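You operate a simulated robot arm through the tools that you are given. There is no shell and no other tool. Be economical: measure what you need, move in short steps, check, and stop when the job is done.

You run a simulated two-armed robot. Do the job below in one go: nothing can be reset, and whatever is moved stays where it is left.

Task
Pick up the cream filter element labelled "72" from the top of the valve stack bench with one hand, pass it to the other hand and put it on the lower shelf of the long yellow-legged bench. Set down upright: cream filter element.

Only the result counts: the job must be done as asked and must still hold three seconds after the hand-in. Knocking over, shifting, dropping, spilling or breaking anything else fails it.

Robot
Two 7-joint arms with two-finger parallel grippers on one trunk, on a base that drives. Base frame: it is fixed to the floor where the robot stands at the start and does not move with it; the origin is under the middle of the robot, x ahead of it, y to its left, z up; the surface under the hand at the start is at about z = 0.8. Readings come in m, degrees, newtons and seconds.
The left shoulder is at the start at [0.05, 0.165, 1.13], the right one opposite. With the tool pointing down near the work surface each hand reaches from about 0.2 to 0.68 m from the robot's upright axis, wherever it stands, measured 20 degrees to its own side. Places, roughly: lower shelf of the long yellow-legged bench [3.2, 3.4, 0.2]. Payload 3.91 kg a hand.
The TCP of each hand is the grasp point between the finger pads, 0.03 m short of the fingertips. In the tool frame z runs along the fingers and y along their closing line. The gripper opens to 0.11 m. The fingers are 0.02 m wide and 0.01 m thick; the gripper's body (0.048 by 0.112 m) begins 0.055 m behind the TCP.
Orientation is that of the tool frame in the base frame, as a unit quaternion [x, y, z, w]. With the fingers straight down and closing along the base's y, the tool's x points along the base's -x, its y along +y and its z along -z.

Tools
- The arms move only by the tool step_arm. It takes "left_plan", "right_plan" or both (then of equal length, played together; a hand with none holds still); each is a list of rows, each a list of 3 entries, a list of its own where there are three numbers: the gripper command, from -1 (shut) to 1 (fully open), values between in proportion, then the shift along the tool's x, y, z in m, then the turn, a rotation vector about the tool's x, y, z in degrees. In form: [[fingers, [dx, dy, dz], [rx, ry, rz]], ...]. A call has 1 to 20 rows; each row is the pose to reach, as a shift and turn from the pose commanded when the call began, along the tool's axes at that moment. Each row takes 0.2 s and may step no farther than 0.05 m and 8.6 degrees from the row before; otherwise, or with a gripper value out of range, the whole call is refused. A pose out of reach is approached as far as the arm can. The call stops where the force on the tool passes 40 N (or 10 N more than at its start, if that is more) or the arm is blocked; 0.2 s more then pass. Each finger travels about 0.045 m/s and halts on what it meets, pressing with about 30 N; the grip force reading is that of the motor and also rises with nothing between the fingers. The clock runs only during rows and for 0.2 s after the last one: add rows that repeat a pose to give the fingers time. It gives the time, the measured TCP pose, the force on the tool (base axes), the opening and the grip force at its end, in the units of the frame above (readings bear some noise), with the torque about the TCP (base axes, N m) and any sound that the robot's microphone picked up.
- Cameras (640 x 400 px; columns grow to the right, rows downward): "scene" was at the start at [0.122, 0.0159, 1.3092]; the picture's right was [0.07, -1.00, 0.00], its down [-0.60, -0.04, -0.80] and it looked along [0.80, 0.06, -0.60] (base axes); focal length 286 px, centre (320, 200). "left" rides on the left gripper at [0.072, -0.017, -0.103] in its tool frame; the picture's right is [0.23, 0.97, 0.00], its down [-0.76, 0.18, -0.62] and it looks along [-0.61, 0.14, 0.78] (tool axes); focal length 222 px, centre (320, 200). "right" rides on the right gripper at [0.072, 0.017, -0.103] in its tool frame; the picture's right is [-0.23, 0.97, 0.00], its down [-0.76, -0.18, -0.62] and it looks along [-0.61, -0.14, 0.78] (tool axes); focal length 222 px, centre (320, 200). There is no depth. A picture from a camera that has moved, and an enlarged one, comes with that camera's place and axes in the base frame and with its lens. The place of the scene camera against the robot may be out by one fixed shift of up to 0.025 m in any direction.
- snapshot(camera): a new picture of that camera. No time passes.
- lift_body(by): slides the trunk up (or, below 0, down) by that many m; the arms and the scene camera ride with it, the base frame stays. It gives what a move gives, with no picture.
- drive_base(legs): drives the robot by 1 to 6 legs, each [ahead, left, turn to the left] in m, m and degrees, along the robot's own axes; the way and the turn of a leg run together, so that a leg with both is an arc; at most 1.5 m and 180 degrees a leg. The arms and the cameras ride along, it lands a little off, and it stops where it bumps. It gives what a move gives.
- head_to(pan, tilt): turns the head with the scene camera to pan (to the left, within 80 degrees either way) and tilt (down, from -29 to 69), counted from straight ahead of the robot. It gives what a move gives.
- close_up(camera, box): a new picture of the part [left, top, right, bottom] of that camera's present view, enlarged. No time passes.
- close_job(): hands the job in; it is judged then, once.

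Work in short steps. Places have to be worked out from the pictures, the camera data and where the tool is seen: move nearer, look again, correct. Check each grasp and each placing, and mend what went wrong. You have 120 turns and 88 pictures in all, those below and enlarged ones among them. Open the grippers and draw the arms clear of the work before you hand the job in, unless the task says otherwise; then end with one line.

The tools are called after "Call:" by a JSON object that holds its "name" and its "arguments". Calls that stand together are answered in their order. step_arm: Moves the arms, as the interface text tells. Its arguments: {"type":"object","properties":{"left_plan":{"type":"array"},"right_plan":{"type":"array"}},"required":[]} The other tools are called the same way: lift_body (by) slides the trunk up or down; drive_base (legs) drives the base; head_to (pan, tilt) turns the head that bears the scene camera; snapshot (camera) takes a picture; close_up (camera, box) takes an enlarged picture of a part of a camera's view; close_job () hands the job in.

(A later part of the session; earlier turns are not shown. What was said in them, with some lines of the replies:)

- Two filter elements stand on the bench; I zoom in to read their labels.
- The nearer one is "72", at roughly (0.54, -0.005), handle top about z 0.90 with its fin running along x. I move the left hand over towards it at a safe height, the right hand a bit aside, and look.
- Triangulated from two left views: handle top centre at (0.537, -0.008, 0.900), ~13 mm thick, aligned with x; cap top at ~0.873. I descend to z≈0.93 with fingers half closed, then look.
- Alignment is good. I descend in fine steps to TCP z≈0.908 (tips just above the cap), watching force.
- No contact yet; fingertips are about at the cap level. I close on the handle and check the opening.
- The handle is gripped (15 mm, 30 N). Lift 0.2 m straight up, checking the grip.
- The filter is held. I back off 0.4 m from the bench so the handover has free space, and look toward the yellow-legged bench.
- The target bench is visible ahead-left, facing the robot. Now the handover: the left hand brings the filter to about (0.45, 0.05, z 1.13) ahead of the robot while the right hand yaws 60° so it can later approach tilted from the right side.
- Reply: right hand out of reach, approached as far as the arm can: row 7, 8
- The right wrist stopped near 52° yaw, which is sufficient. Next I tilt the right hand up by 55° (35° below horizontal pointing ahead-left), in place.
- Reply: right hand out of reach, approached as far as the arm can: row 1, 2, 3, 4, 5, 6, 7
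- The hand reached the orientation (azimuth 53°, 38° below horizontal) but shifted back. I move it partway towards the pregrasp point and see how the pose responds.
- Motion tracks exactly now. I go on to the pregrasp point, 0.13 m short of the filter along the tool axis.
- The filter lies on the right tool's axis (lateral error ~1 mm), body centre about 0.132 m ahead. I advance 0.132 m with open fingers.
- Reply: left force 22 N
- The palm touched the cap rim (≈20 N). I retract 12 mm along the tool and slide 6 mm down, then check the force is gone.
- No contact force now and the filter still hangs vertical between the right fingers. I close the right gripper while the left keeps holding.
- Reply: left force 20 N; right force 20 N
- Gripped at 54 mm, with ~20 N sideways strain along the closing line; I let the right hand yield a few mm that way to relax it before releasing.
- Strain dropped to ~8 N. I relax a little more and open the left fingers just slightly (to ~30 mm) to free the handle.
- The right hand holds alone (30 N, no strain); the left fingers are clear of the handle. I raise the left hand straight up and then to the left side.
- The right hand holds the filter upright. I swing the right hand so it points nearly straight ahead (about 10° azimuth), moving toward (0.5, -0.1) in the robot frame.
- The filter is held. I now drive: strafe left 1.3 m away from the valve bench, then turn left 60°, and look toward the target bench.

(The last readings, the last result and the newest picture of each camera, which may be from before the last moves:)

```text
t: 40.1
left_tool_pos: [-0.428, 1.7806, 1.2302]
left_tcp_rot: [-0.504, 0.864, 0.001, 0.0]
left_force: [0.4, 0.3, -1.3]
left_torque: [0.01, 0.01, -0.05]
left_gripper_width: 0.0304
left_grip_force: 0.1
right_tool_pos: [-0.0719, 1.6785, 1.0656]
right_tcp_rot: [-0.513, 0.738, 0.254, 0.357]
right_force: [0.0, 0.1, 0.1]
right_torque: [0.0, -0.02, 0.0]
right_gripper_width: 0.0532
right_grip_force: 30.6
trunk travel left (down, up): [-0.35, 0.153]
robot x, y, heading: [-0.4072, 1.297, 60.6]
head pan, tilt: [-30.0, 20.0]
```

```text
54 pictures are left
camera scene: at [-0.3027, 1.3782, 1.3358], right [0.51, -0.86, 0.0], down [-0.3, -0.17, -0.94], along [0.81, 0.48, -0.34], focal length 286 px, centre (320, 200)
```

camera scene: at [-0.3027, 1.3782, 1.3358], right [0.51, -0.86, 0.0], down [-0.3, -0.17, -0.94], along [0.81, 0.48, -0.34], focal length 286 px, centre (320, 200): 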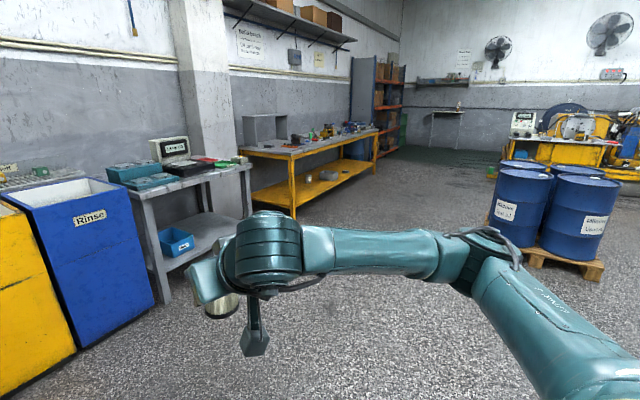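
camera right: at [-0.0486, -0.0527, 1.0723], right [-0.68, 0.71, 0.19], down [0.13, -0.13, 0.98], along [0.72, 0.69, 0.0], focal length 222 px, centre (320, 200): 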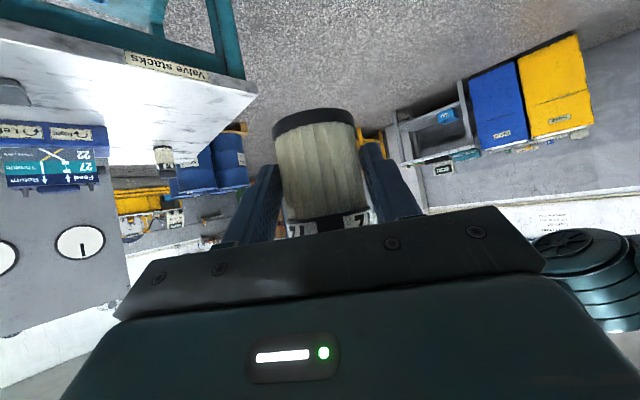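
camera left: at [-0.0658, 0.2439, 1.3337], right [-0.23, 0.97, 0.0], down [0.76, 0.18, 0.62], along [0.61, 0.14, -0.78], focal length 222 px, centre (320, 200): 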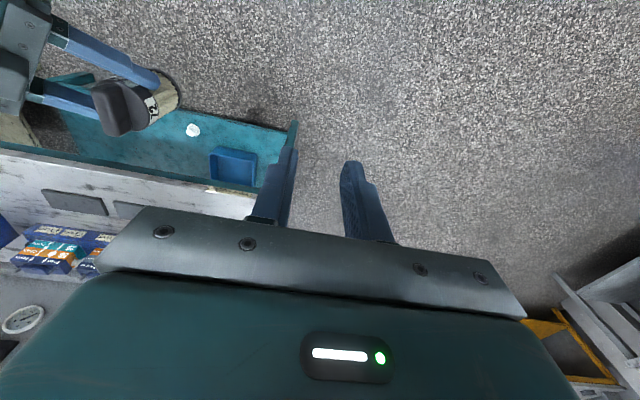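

Bench front-left leg is near (2.2, 3.25); a white object sits on the shelf near x≈3.4, so I aim at x≈2.75. I drive to a standoff around (2.5, 2.2) facing the bench.

Call:
{"name": "drive_base", "arguments": {"legs": [[0, 0, -43], [1.5, 0, 0], [1.5, 0, 0], [0, 0, 62]]}}

Call:
{"name": "head_to", "arguments": {"pan": 0, "tilt": 35}}

Call:
{"name": "snapshot", "arguments": {"camera": "scene"}}

```text
t: 59.2
left_tool_pos: [2.2676, 2.646, 1.2313]
left_tcp_rot: [-0.646, 0.763, 0.0, 0.0]
left_force: [0.5, 0.2, 0.8]
left_torque: [-0.01, -0.01, -0.01]
left_gripper_width: 0.0302
left_grip_force: 0.0
right_tool_pos: [2.6383, 2.6703, 1.0664]
right_tcp_rot: [-0.633, 0.638, 0.312, 0.308]
right_force: [1.1, -0.5, -0.9]
right_torque: [-0.05, -0.01, 0.05]
right_gripper_width: 0.0533
right_grip_force: 30.0
trunk travel left (down, up): [-0.35, 0.153]
robot x, y, heading: [2.4511, 2.2008, 80.4]
head pan, tilt: [-30.0, 20.0]
```

```text
t: 60.2
left_tool_pos: [2.267, 2.6472, 1.2303]
left_tcp_rot: [-0.646, 0.763, 0.0, 0.0]
left_force: [0.1, -0.1, -1.1]
left_torque: [0.02, 0.0, -0.02]
left_gripper_width: 0.0302
left_grip_force: 0.0
right_tool_pos: [2.6366, 2.6714, 1.0654]
right_tcp_rot: [-0.633, 0.638, 0.312, 0.308]
right_force: [-0.3, 0.5, -0.3]
right_torque: [-0.06, -0.01, 0.02]
right_gripper_width: 0.0532
right_grip_force: 30.3
trunk travel left (down, up): [-0.35, 0.153]
robot x, y, heading: [2.4559, 2.1977, 80.4]
head pan, tilt: [0.0, 35.0]
```

```text
53 pictures are left
camera scene: at [2.4809, 2.3245, 1.3121], right [0.99, -0.17, 0.0], down [-0.1, -0.57, -0.82], along [0.14, 0.81, -0.57], focal length 286 px, centre (320, 200)
```

scene: 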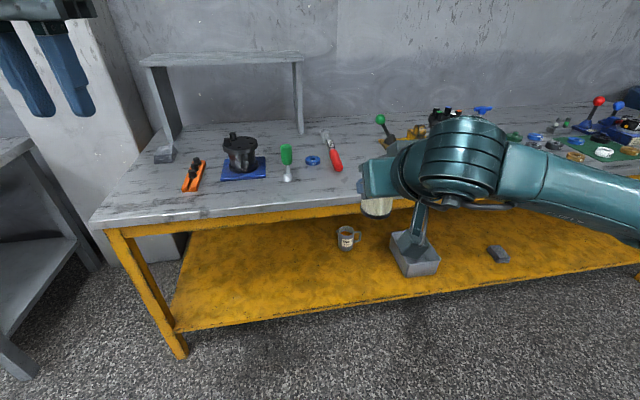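

The bench shelf is clear on its left part: front edge y≈3.06, mug at ≈(2.82, 3.42), left leg x≈2.0. I'll place at about (2.45, 3.17). First retract the left hand back and up so it stays clear of the bench top, then lower the trunk.

Call:
{"name": "step_arm", "arguments": {"left_plan": [[-0.45, [0.03, 0.01, -0.02], [0, 0, 0]], [-0.45, [0.06, 0.02, -0.04], [0, 0, 0]], [-0.45, [0.09, 0.04, -0.06], [0, 0, 0]], [-0.45, [0.12, 0.05, -0.08], [0, 0, 0]], [-0.45, [0.15, 0.06, -0.1], [0, 0, 0]]]}}

Call:
{"name": "lift_body", "arguments": {"by": -0.34}}

Call:
{"name": "snapshot", "arguments": {"camera": "scene"}}

```text
t: 61.4
left_tool_pos: [2.2299, 2.5408, 1.2907]
left_tcp_rot: [-0.646, 0.763, 0.0, 0.0]
left_force: [0.3, 0.2, 0.3]
left_torque: [0.03, 0.03, -0.01]
left_gripper_width: 0.0304
left_grip_force: 0.0
left hand out of reach, approached as far as the arm can: row 4, 5
right_tool_pos: [2.6377, 2.6702, 1.0663]
right_tcp_rot: [-0.632, 0.639, 0.312, 0.309]
right_force: [-0.7, 0.2, -0.4]
right_torque: [-0.02, -0.02, 0.0]
right_gripper_width: 0.0535
right_grip_force: 30.2
trunk travel left (down, up): [-0.35, 0.153]
robot x, y, heading: [2.4514, 2.1986, 80.5]
head pan, tilt: [0.0, 35.0]
```

```text
t: 64.7
left_tool_pos: [2.2304, 2.5416, 0.9506]
left_tcp_rot: [-0.646, 0.763, -0.001, 0.0]
left_force: [0.8, -0.2, -0.2]
left_torque: [0.01, 0.0, 0.0]
left_gripper_width: 0.0302
left_grip_force: 0.0
right_tool_pos: [2.6375, 2.6703, 0.7262]
right_tcp_rot: [-0.632, 0.639, 0.311, 0.308]
right_force: [0.4, -0.1, 0.2]
right_torque: [-0.03, 0.01, 0.0]
right_gripper_width: 0.0531
right_grip_force: 30.0
trunk travel left (down, up): [-0.01, 0.493]
robot x, y, heading: [2.4543, 2.2009, 80.5]
head pan, tilt: [0.0, 35.0]
```

```text
52 pictures are left
camera scene: at [2.4808, 2.3245, 0.9721], right [0.99, -0.17, 0.0], down [-0.1, -0.57, -0.82], along [0.14, 0.81, -0.57], focal length 286 px, centre (320, 200)
```

scene: 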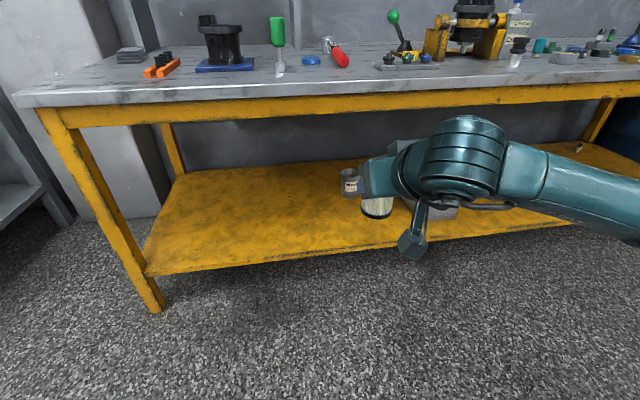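

The tool points exactly along +y, toward the bench. I lower the right hand 0.40 m while extending 0.08 m forward, and raise the left hand a bit more.

Call:
{"name": "step_arm", "arguments": {"right_plan": [[-1, [0.0266, 0, 0.0309], [0, 0, 0]], [-1, [0.0532, 0, 0.0618], [0, 0, 0]], [-1, [0.0798, 0, 0.0927], [0, 0, 0]], [-1, [0.1064, 0, 0.1236], [0, 0, 0]], [-1, [0.133, 0, 0.1545], [0, 0, 0]], [-1, [0.1596, 0, 0.1854], [0, 0, 0]], [-1, [0.1862, 0, 0.2163], [0, 0, 0]], [-1, [0.2128, 0, 0.2472], [0, 0, 0]], [-1, [0.2394, 0, 0.2781], [0, 0, 0]], [-1, [0.266, 0, 0.309], [0, 0, 0]]], "left_plan": [[-0.45, [0, 0, -0.01], [0, 0, 0]], [-0.45, [0, 0, -0.02], [0, 0, 0]], [-0.45, [0, 0, -0.03], [0, 0, 0]], [-0.45, [0, 0, -0.04], [0, 0, 0]], [-0.45, [0, 0, -0.05], [0, 0, 0]], [-0.45, [0, 0, -0.06], [0, 0, 0]], [-0.45, [0, 0, -0.07], [0, 0, 0]], [-0.45, [0, 0, -0.08], [0, 0, 0]], [-0.45, [0, 0, -0.09], [0, 0, 0]], [-0.45, [0, 0, -0.1], [0, 0, 0]]]}}

Call:
{"name": "snapshot", "arguments": {"camera": "scene"}}

Call:
{"name": "snapshot", "arguments": {"camera": "right"}}

```text
t: 66.9
left_tool_pos: [2.2631, 2.5716, 0.9998]
left_tcp_rot: [-0.646, 0.763, 0.0, 0.001]
left_force: [0.0, -0.4, 0.5]
left_torque: [-0.03, -0.03, -0.03]
left_gripper_width: 0.0305
left_grip_force: 0.0
left hand out of reach, approached as far as the arm can: row 1, 2, 3, 4, 5, 6, 7, 8, 9, 10
right_tool_pos: [2.5842, 2.7414, 0.3707]
right_tcp_rot: [-0.632, 0.644, 0.3, 0.309]
right_force: [-0.1, -0.1, 0.0]
right_torque: [-0.03, 0.02, -0.01]
right_gripper_width: 0.0528
right_grip_force: 29.8
right hand out of reach, approached as far as the arm can: row 7, 8, 9, 10
trunk travel left (down, up): [-0.01, 0.493]
robot x, y, heading: [2.4523, 2.2033, 80.5]
head pan, tilt: [0.0, 35.0]
```

```text
51 pictures are left
camera scene: at [2.4806, 2.3244, 0.9722], right [0.99, -0.17, 0.0], down [-0.1, -0.57, -0.82], along [0.14, 0.81, -0.57], focal length 286 px, centre (320, 200)
```

scene: 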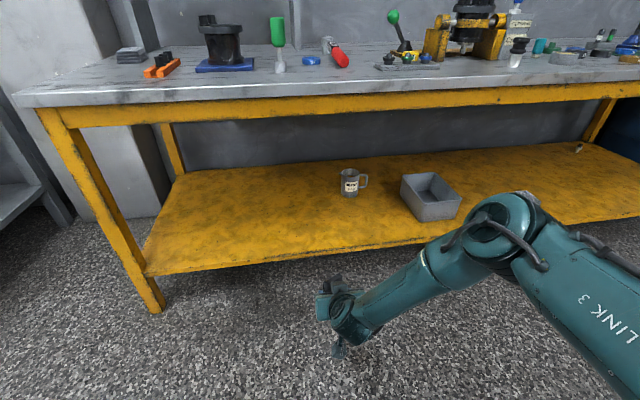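

```text
50 pictures are left
camera right: at [2.5656, 2.6153, 0.3791], right [-0.97, 0.16, 0.17], down [0.17, -0.01, 0.98], along [0.16, 0.99, -0.02], focal length 222 px, centre (320, 200)
```

right: 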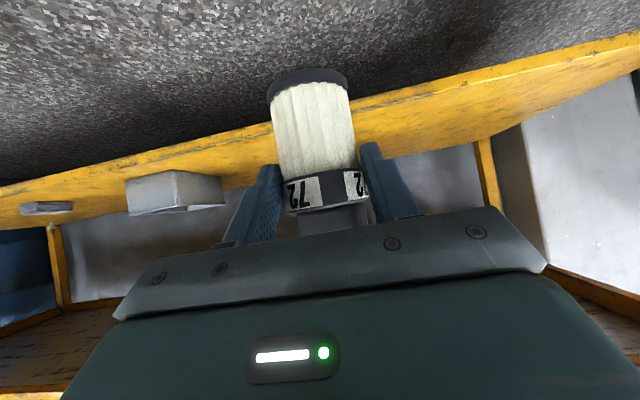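

The arm stopped at z≈0.37 (0.13 m short) and drifted left, so I try lowering again further to the right side, where this arm should reach better.

Call:
{"name": "step_arm", "arguments": {"right_plan": [[-1, [0, -0.04, 0], [0, 0, 0]], [-1, [0, -0.08, 0], [0, 0, 0]], [-1, [0, -0.12, 0], [0, 0, 0]], [-1, [0, -0.15, 0], [0, 0, 0]], [-1, [0.028, -0.15, 0.022], [0, 0, 0]], [-1, [0.055, -0.15, 0.043], [0, 0, 0]], [-1, [0.079, -0.15, 0.062], [0, 0, 0]]]}}

```text
t: 68.5
left_tool_pos: [2.2642, 2.5726, 0.9999]
left_tcp_rot: [-0.646, 0.764, 0.0, 0.002]
left_force: [0.0, 0.2, -0.7]
left_torque: [-0.02, 0.0, 0.0]
left_gripper_width: 0.0302
left_grip_force: 0.1
right_tool_pos: [2.5856, 2.7427, 0.3711]
right_tcp_rot: [-0.633, 0.644, 0.3, 0.309]
right_force: [0.5, -0.3, 0.6]
right_torque: [0.0, 0.04, -0.02]
right_gripper_width: 0.0527
right_grip_force: 29.9
right hand out of reach, approached as far as the arm can: row 1, 2, 3, 4, 5, 6, 7
trunk travel left (down, up): [-0.01, 0.493]
robot x, y, heading: [2.4552, 2.1975, 80.5]
head pan, tilt: [0.0, 35.0]
```

A wrist joint limit blocks it: the forearm comes from the right, so the wrist is bent hard. I yaw the tool about 35° left (more in line with the forearm) and then lower.

Call:
{"name": "step_arm", "arguments": {"right_plan": [[-1, [-0.012, 0, -0.01], [-5.5, 0, -4.32]], [-1, [-0.024, 0, -0.019], [-11, 0, -8.64]], [-1, [-0.024, 0, -0.019], [-16.5, 0, -12.96]], [-1, [-0.024, 0, -0.019], [-22, 0, -17.3]], [-1, [-0.024, 0, -0.019], [-27.5, 0, -21.6]], [-1, [0, 0, 0], [-27.5, 0, -21.6]], [-1, [0.024, 0, 0.019], [-27.5, 0, -21.6]], [-1, [0.048, 0, 0.038], [-27.5, 0, -21.6]], [-1, [0.072, 0, 0.057], [-27.5, 0, -21.6]]]}}

Call:
{"name": "snapshot", "arguments": {"camera": "scene"}}

```text
t: 70.5
left_tool_pos: [2.2645, 2.5708, 1.0006]
left_tcp_rot: [-0.647, 0.763, 0.0, 0.001]
left_force: [-0.3, -0.1, 0.4]
left_torque: [0.0, -0.01, 0.0]
left_gripper_width: 0.0301
left_grip_force: 0.0
right_tool_pos: [2.5866, 2.7448, 0.2768]
right_tcp_rot: [0.795, -0.417, -0.391, -0.202]
right_force: [0.1, 0.3, -0.1]
right_torque: [-0.01, 0.01, -0.01]
right_gripper_width: 0.0533
right_grip_force: 29.9
right hand out of reach, approached as far as the arm can: row 1, 2, 3, 4
trunk travel left (down, up): [-0.01, 0.493]
robot x, y, heading: [2.4576, 2.2042, 80.4]
head pan, tilt: [0.0, 35.0]
```

```text
49 pictures are left
camera scene: at [2.4808, 2.3244, 0.9721], right [0.99, -0.17, 0.0], down [-0.1, -0.57, -0.82], along [0.14, 0.81, -0.57], focal length 286 px, centre (320, 200)
```

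scene: 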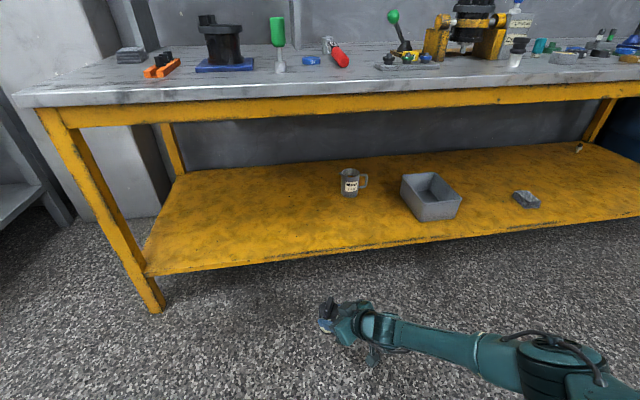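

Now z=0.277 with the filter still upright, tool pointing ~125° azimuth. I drive the base toward the bench with the filter about 4 cm above shelf level, aiming for (2.5, 3.1), then check.

Call:
{"name": "drive_base", "arguments": {"legs": [[0.2, 0.1, 0]]}}

Call:
{"name": "snapshot", "arguments": {"camera": "scene"}}

Call:
{"name": "snapshot", "arguments": {"camera": "right"}}

```text
t: 72.2
left_tool_pos: [2.1974, 2.7845, 1.0007]
left_tcp_rot: [-0.646, 0.763, 0.0, 0.001]
left_force: [0.0, 0.1, -0.5]
left_torque: [0.0, -0.01, -0.01]
left_gripper_width: 0.0301
left_grip_force: 0.0
right_tool_pos: [2.5212, 2.9569, 0.2777]
right_tcp_rot: [0.795, -0.417, -0.391, -0.203]
right_force: [-0.1, 0.5, -1.0]
right_torque: [-0.06, -0.03, 0.0]
right_gripper_width: 0.053
right_grip_force: 29.8
trunk travel left (down, up): [-0.01, 0.493]
robot x, y, heading: [2.3877, 2.4138, 80.5]
head pan, tilt: [0.0, 35.0]
```

```text
48 pictures are left
camera scene: at [2.4154, 2.5377, 0.972], right [0.99, -0.17, 0.0], down [-0.1, -0.57, -0.82], along [0.14, 0.81, -0.57], focal length 286 px, centre (320, 200)
```

scene: 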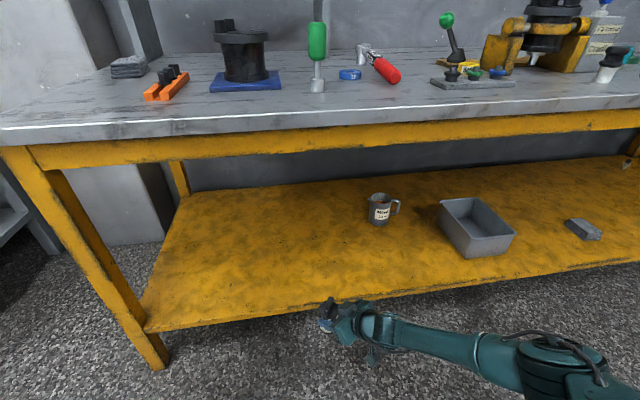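

```text
47 pictures are left
camera right: at [2.579, 2.8431, 0.2832], right [-0.88, -0.44, 0.18], down [0.16, 0.08, 0.98], along [-0.45, 0.89, 0.0], focal length 222 px, centre (320, 200)
```

right: 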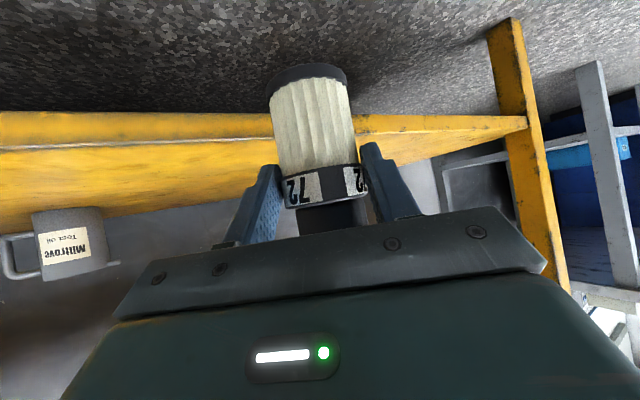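

From the wrist camera the shelf surface appears at z≈0.215, a bit higher than 0.20, so I raise the filter 4 cm before entering over the shelf.

Call:
{"name": "step_arm", "arguments": {"right_plan": [[-1, [-0.0158, 0, -0.0122], [0, 0, 0]], [-1, [-0.0316, 0, -0.0245], [0, 0, 0]], [-1, [-0.0316, 0, -0.0245], [0, 0, 0]]]}}

Call:
{"name": "drive_base", "arguments": {"legs": [[0.15, 0.03, 0]]}}

Call:
{"name": "snapshot", "arguments": {"camera": "right"}}

Call:
{"name": "snapshot", "arguments": {"camera": "scene"}}

```text
t: 73.0
left_tool_pos: [2.1992, 2.784, 1.0006]
left_tcp_rot: [-0.646, 0.764, 0.0, 0.001]
left_force: [0.5, 0.4, 0.2]
left_torque: [-0.01, -0.04, -0.01]
left_gripper_width: 0.0301
left_grip_force: 0.0
right_tool_pos: [2.5206, 2.9576, 0.3181]
right_tcp_rot: [0.795, -0.417, -0.391, -0.202]
right_force: [-0.2, -0.5, -0.6]
right_torque: [-0.01, 0.0, 0.01]
right_gripper_width: 0.0532
right_grip_force: 30.1
trunk travel left (down, up): [-0.01, 0.493]
robot x, y, heading: [2.3921, 2.412, 80.5]
head pan, tilt: [0.0, 35.0]
```

```text
t: 74.4
left_tool_pos: [2.1933, 2.9376, 1.0]
left_tcp_rot: [-0.646, 0.763, -0.001, 0.001]
left_force: [0.2, 0.0, 0.5]
left_torque: [-0.02, 0.01, -0.03]
left_gripper_width: 0.0302
left_grip_force: 0.0
right_tool_pos: [2.5168, 3.1105, 0.3185]
right_tcp_rot: [0.795, -0.417, -0.391, -0.203]
right_force: [-0.1, 0.0, -0.3]
right_torque: [-0.02, -0.04, -0.01]
right_gripper_width: 0.0531
right_grip_force: 29.7
trunk travel left (down, up): [-0.01, 0.493]
robot x, y, heading: [2.3851, 2.5662, 80.1]
head pan, tilt: [0.0, 35.0]
```

```text
46 pictures are left
camera right: at [2.5747, 2.9958, 0.3239], right [-0.88, -0.44, 0.18], down [0.16, 0.08, 0.98], along [-0.45, 0.89, 0.0], focal length 222 px, centre (320, 200)
```

right: 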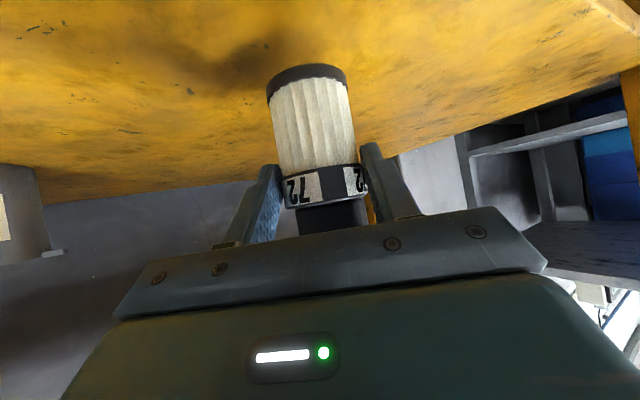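

```text
45 pictures are left
camera scene: at [2.4107, 2.6905, 0.972], right [0.99, -0.17, 0.0], down [-0.1, -0.57, -0.82], along [0.14, 0.81, -0.57], focal length 286 px, centre (320, 200)
```

scene: 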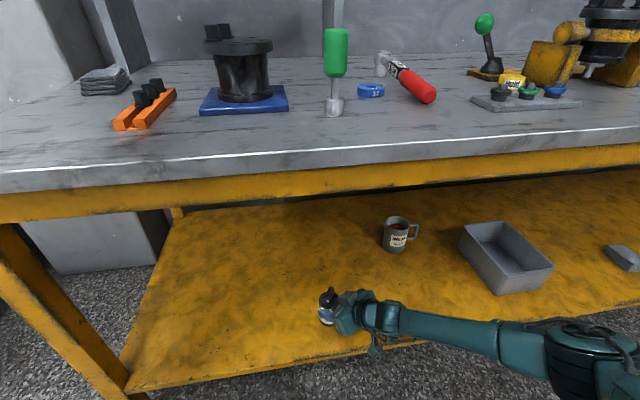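

The filter is over the shelf, ~5 cm inside the edge. I drive 0.06 m further in, and then lower 5 cm in fine steps.

Call:
{"name": "drive_base", "arguments": {"legs": [[0.06, 0, 0]]}}

Call:
{"name": "step_arm", "arguments": {"right_plan": [[-1, [0.0158, 0, 0.0122], [0, 0, 0]], [-1, [0.0277, 0, 0.0214], [0, 0, 0]], [-1, [0.0356, 0, 0.0275], [0, 0, 0]], [-1, [0.0356, 0, 0.0275], [0, 0, 0]]]}}

Call:
{"name": "snapshot", "arguments": {"camera": "right"}}

Call:
{"name": "snapshot", "arguments": {"camera": "scene"}}

```text
t: 75.4
left_tool_pos: [2.2022, 2.9949, 0.9988]
left_tcp_rot: [-0.646, 0.763, 0.0, 0.001]
left_force: [0.1, -1.1, 0.7]
left_torque: [0.01, 0.01, 0.01]
left_gripper_width: 0.0303
left_grip_force: 0.0
right_tool_pos: [2.5269, 3.1682, 0.3181]
right_tcp_rot: [0.795, -0.417, -0.391, -0.202]
right_force: [0.1, -1.1, 0.7]
right_torque: [-0.02, 0.01, -0.01]
right_gripper_width: 0.0533
right_grip_force: 30.1
trunk travel left (down, up): [-0.01, 0.493]
robot x, y, heading: [2.3912, 2.6259, 80.4]
head pan, tilt: [0.0, 35.0]
```

```text
t: 76.4
left_tool_pos: [2.2025, 2.995, 1.0017]
left_tcp_rot: [-0.646, 0.763, 0.0, 0.002]
left_force: [-0.4, -0.1, -0.1]
left_torque: [-0.02, -0.01, 0.02]
left_gripper_width: 0.0302
left_grip_force: 0.0
right_tool_pos: [2.5247, 3.1733, 0.2786]
right_tcp_rot: [0.794, -0.415, -0.394, -0.205]
right_force: [-2.6, 5.8, 25.3]
right_torque: [0.75, 0.21, 0.06]
right_gripper_width: 0.0533
right_grip_force: 30.4
trunk travel left (down, up): [-0.01, 0.493]
robot x, y, heading: [2.3919, 2.6241, 80.3]
head pan, tilt: [0.0, 35.0]
```

```text
44 pictures are left
camera right: at [2.5834, 3.058, 0.2827], right [-0.88, -0.44, 0.18], down [0.17, 0.07, 0.98], along [-0.45, 0.89, 0.01], focal length 222 px, centre (320, 200)
```

right: 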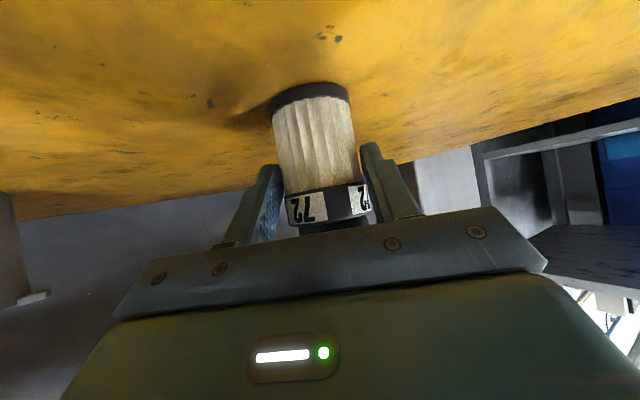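

```text
43 pictures are left
camera scene: at [2.4202, 2.7476, 0.9725], right [0.99, -0.17, 0.0], down [-0.1, -0.56, -0.82], along [0.14, 0.81, -0.57], focal length 286 px, centre (320, 200)
```

scene: 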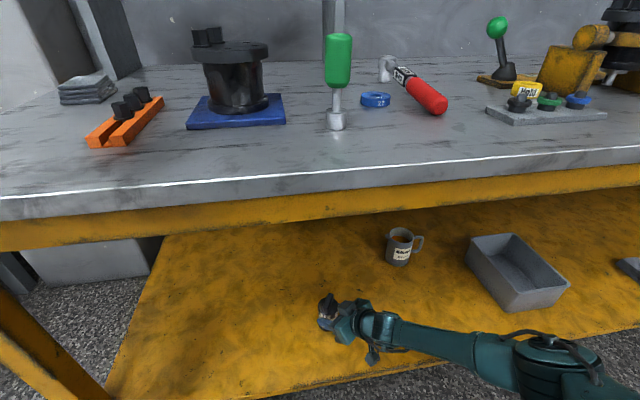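

Contact: 25 N up, with the torque locating it under the filter's far rim (not the camera), so it stands on the shelf at z≈0.24. I zoom in to check the base.

Call:
{"name": "close_up", "arguments": {"camera": "right", "box": [230, 60, 410, 240]}}

Call:
{"name": "close_up", "arguments": {"camera": "scene", "box": [270, 260, 430, 380]}}

```text
2.22 times, centred on (320, 150) of right
camera zoom: at [2.5834, 3.058, 0.2827], right [-0.88, -0.44, 0.18], down [0.17, 0.07, 0.98], along [-0.45, 0.89, 0.01], focal length 494 px, centre (320, 311)
```

zoom: 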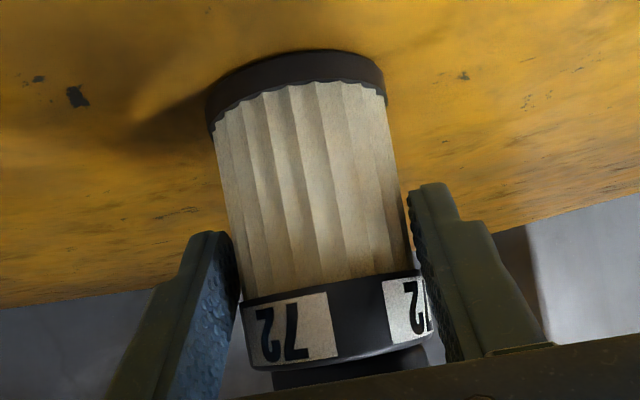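

```text
3.33 times, centred on (350, 320) of scene
camera zoom: at [2.4202, 2.7476, 0.9725], right [0.99, -0.17, 0.0], down [-0.1, -0.56, -0.82], along [0.14, 0.81, -0.57], focal length 954 px, centre (220, -200)
```

zoom: 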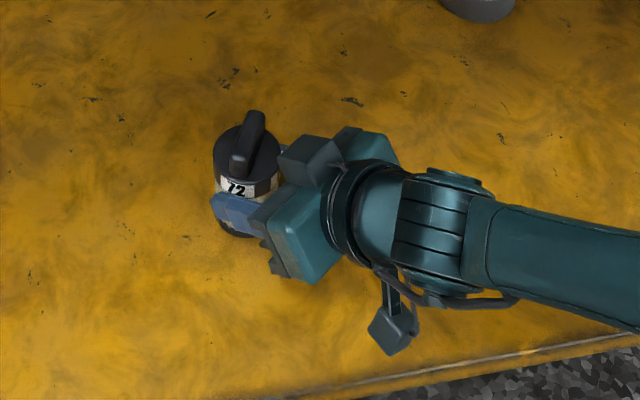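

It sits on the shelf. I ease the pressure by raising the commanded pose ~3 mm and check the force before opening.

Call:
{"name": "step_arm", "arguments": {"right_plan": [[-1, [-0.0012, 0, -0.0009], [0, 0, 0]], [-1, [-0.0024, 0, -0.0018], [0, 0, 0]], [-1, [-0.0024, 0, -0.0018], [0, 0, 0]]]}}

```text
t: 77.2
left_tool_pos: [2.2032, 2.9951, 1.0013]
left_tcp_rot: [-0.646, 0.763, 0.0, 0.003]
left_force: [-0.6, -0.4, 0.2]
left_torque: [0.02, 0.01, 0.0]
left_gripper_width: 0.0304
left_grip_force: 0.0
right_tool_pos: [2.5273, 3.1701, 0.2775]
right_tcp_rot: [0.794, -0.417, -0.392, -0.204]
right_force: [-3.7, 6.3, 16.7]
right_torque: [0.76, 0.4, 0.03]
right_gripper_width: 0.053
right_grip_force: 30.5
trunk travel left (down, up): [-0.01, 0.493]
robot x, y, heading: [2.3956, 2.624, 80.5]
head pan, tilt: [0.0, 35.0]
```

Call:
{"name": "step_arm", "arguments": {"right_plan": [[-1, [-0.0012, 0, -0.0009], [0, 0, 0]], [-1, [-0.0024, 0, -0.0018], [0, 0, 0]], [-1, [-0.0024, 0, -0.0018], [0, 0, 0]]]}}

```text
t: 78.0
left_tool_pos: [2.2019, 2.9957, 0.9997]
left_tcp_rot: [-0.645, 0.764, 0.0, 0.002]
left_force: [-0.2, 0.7, 0.3]
left_torque: [-0.02, 0.01, 0.03]
left_gripper_width: 0.0301
left_grip_force: 0.2
right_tool_pos: [2.5276, 3.1682, 0.2783]
right_tcp_rot: [0.795, -0.418, -0.39, -0.203]
right_force: [-0.4, 1.0, 10.2]
right_torque: [0.45, 0.33, 0.0]
right_gripper_width: 0.0531
right_grip_force: 29.7
trunk travel left (down, up): [-0.01, 0.493]
robot x, y, heading: [2.3913, 2.6275, 80.3]
head pan, tilt: [0.0, 35.0]
```

Force is down to 10 N, still in contact. I open the right gripper gradually in place.

Call:
{"name": "step_arm", "arguments": {"right_plan": [[-0.02, [-0.0012, 0, -0.0009], [0, 0, 0]], [0.05, [-0.0012, 0, -0.0009], [0, 0, 0]], [0.3, [-0.0012, 0, -0.0009], [0, 0, 0]], [0.6, [-0.0012, 0, -0.0009], [0, 0, 0]], [1, [-0.0012, 0, -0.0009], [0, 0, 0]], [1, [-0.0012, 0, -0.0009], [0, 0, 0]], [1, [-0.0012, 0, -0.0009], [0, 0, 0]]]}}

Call:
{"name": "snapshot", "arguments": {"camera": "right"}}

Call:
{"name": "close_up", "arguments": {"camera": "scene", "box": [270, 260, 430, 380]}}

```text
t: 79.6
left_tool_pos: [2.2039, 2.9957, 0.9999]
left_tcp_rot: [-0.646, 0.763, 0.0, 0.001]
left_force: [0.3, -0.2, 0.4]
left_torque: [0.02, 0.02, -0.01]
left_gripper_width: 0.0307
left_grip_force: 0.0
right_tool_pos: [2.5269, 3.1671, 0.2798]
right_tcp_rot: [0.795, -0.418, -0.391, -0.203]
right_force: [0.4, 0.0, -0.9]
right_torque: [0.0, 0.03, 0.01]
right_gripper_width: 0.11
right_grip_force: 0.0
trunk travel left (down, up): [-0.01, 0.493]
robot x, y, heading: [2.3929, 2.6238, 80.3]
head pan, tilt: [0.0, 35.0]
```

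```text
40 pictures are left
camera right: at [2.5849, 3.0545, 0.2864], right [-0.88, -0.44, 0.18], down [0.16, 0.08, 0.98], along [-0.45, 0.89, 0.0], focal length 222 px, centre (320, 200)
```

right: 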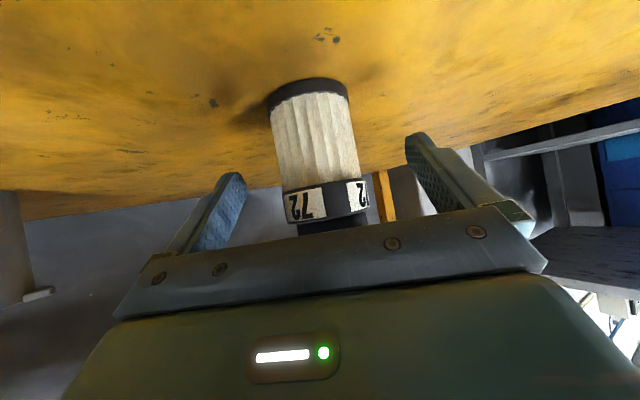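

```text
3.33 times, centred on (350, 320) of scene
camera zoom: at [2.4206, 2.7492, 0.9721], right [0.99, -0.17, 0.0], down [-0.1, -0.57, -0.82], along [0.14, 0.81, -0.57], focal length 954 px, centre (220, -200)
```

zoom: 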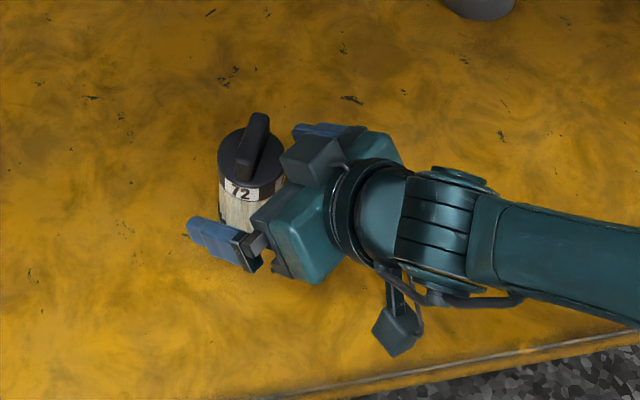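

The filter stands upright, freed. I withdraw the right hand along its own axis.

Call:
{"name": "step_arm", "arguments": {"right_plan": [[1, [0, 0, -0.025], [0, 0, 0]], [1, [0, 0, -0.05], [0, 0, 0]], [1, [0, 0, -0.08], [0, 0, 0]], [1, [0, 0, -0.12], [0, 0, 0]]]}}

Call:
{"name": "snapshot", "arguments": {"camera": "right"}}

```text
t: 80.6
left_tool_pos: [2.2033, 2.9954, 1.0001]
left_tcp_rot: [-0.647, 0.763, 0.0, 0.001]
left_force: [0.3, 0.5, 0.1]
left_torque: [0.0, -0.03, -0.03]
left_gripper_width: 0.03
left_grip_force: 0.0
right_tool_pos: [2.5797, 3.0895, 0.3558]
right_tcp_rot: [0.795, -0.417, -0.391, -0.202]
right_force: [-0.4, -0.1, -0.3]
right_torque: [0.02, 0.0, 0.02]
right_gripper_width: 0.11
right_grip_force: 0.1
trunk travel left (down, up): [-0.01, 0.493]
robot x, y, heading: [2.3944, 2.6218, 80.6]
head pan, tilt: [0.0, 35.0]
```

```text
38 pictures are left
camera right: at [2.6385, 2.9762, 0.3611], right [-0.88, -0.44, 0.18], down [0.16, 0.08, 0.98], along [-0.45, 0.89, 0.0], focal length 222 px, centre (320, 200)
```

right: 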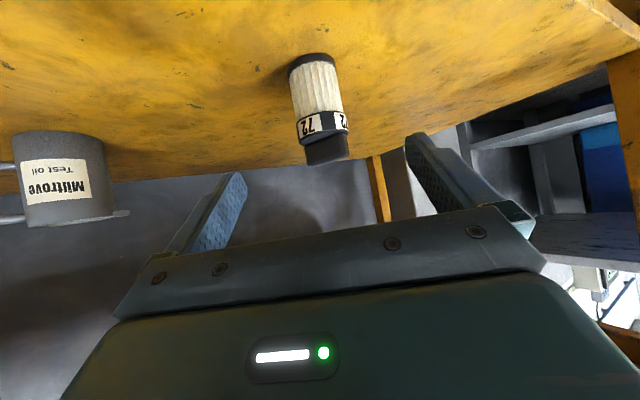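

The hand is clear and the filter stands upright with the mug untouched. I back the base away 0.5 m and take a final look.

Call:
{"name": "drive_base", "arguments": {"legs": [[-0.5, 0, 0]]}}

Call:
{"name": "snapshot", "arguments": {"camera": "scene"}}

Call:
{"name": "close_up", "arguments": {"camera": "scene", "box": [240, 150, 400, 270]}}

```text
t: 83.6
left_tool_pos: [2.1199, 2.4985, 1.0004]
left_tcp_rot: [-0.645, 0.764, 0.0, 0.002]
left_force: [-0.1, 0.8, 0.0]
left_torque: [-0.03, -0.01, -0.01]
left_gripper_width: 0.0303
left_grip_force: 0.0
right_tool_pos: [2.4962, 2.5924, 0.3547]
right_tcp_rot: [0.794, -0.419, -0.39, -0.203]
right_force: [0.4, -0.4, -0.3]
right_torque: [0.03, 0.02, 0.03]
right_gripper_width: 0.1101
right_grip_force: 0.1
trunk travel left (down, up): [-0.01, 0.493]
robot x, y, heading: [2.3112, 2.1272, 80.6]
head pan, tilt: [0.0, 35.0]
```

```text
37 pictures are left
camera scene: at [2.3361, 2.251, 0.9721], right [0.99, -0.17, 0.0], down [-0.1, -0.57, -0.82], along [0.14, 0.81, -0.57], focal length 286 px, centre (320, 200)
```

scene: 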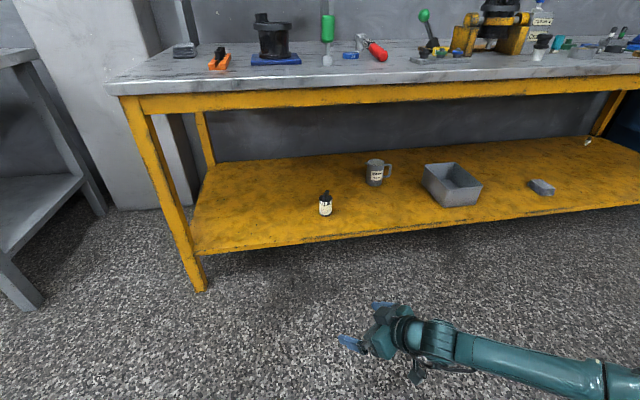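

```text
3.33 times, centred on (320, 210) of scene
camera zoom: at [2.3361, 2.251, 0.9721], right [0.99, -0.17, 0.0], down [-0.1, -0.57, -0.82], along [0.14, 0.81, -0.57], focal length 954 px, centre (320, 167)
```

zoom: 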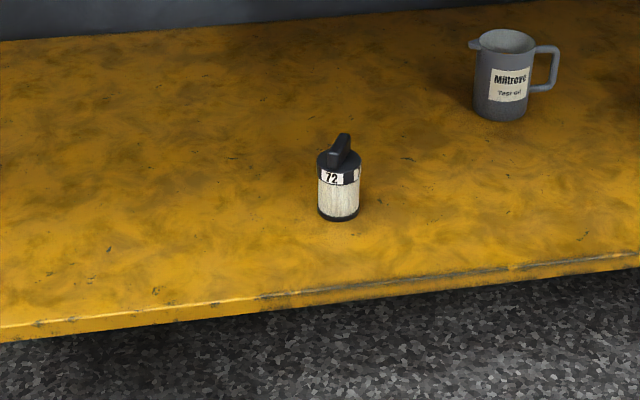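

The filter "72" stands upright on the lower shelf. I open the left gripper fully and hand in.

Call:
{"name": "step_arm", "arguments": {"left_plan": [[0.3, [0, 0, 0], [0, 0, 0]], [1, [0, 0, 0], [0, 0, 0]], [1, [0, 0, 0], [0, 0, 0]], [1, [0, 0, 0], [0, 0, 0]], [1, [0, 0, 0], [0, 0, 0]]]}}

Call:
{"name": "close_job", "arguments": {}}

```text
t: 84.8
left_tool_pos: [2.1196, 2.4988, 1.0007]
left_tcp_rot: [-0.646, 0.763, -0.001, 0.002]
left_force: [0.2, 0.5, -0.7]
left_torque: [-0.01, 0.02, 0.02]
left_gripper_width: 0.11
left_grip_force: 0.1
right_tool_pos: [2.4972, 2.5923, 0.3545]
right_tcp_rot: [0.794, -0.419, -0.39, -0.203]
right_force: [0.9, -0.1, 0.2]
right_torque: [0.02, -0.01, 0.02]
right_gripper_width: 0.1101
right_grip_force: 0.1
trunk travel left (down, up): [-0.01, 0.493]
robot x, y, heading: [2.3079, 2.1279, 80.6]
head pan, tilt: [0.0, 35.0]
```

```text
The job is handed in.
```

The cream filter element "72" was picked up with the left hand, passed to the right, and now stands upright on the lower shelf of the long yellow-legged bench; I saw nothing else moved, and the job is handed in.
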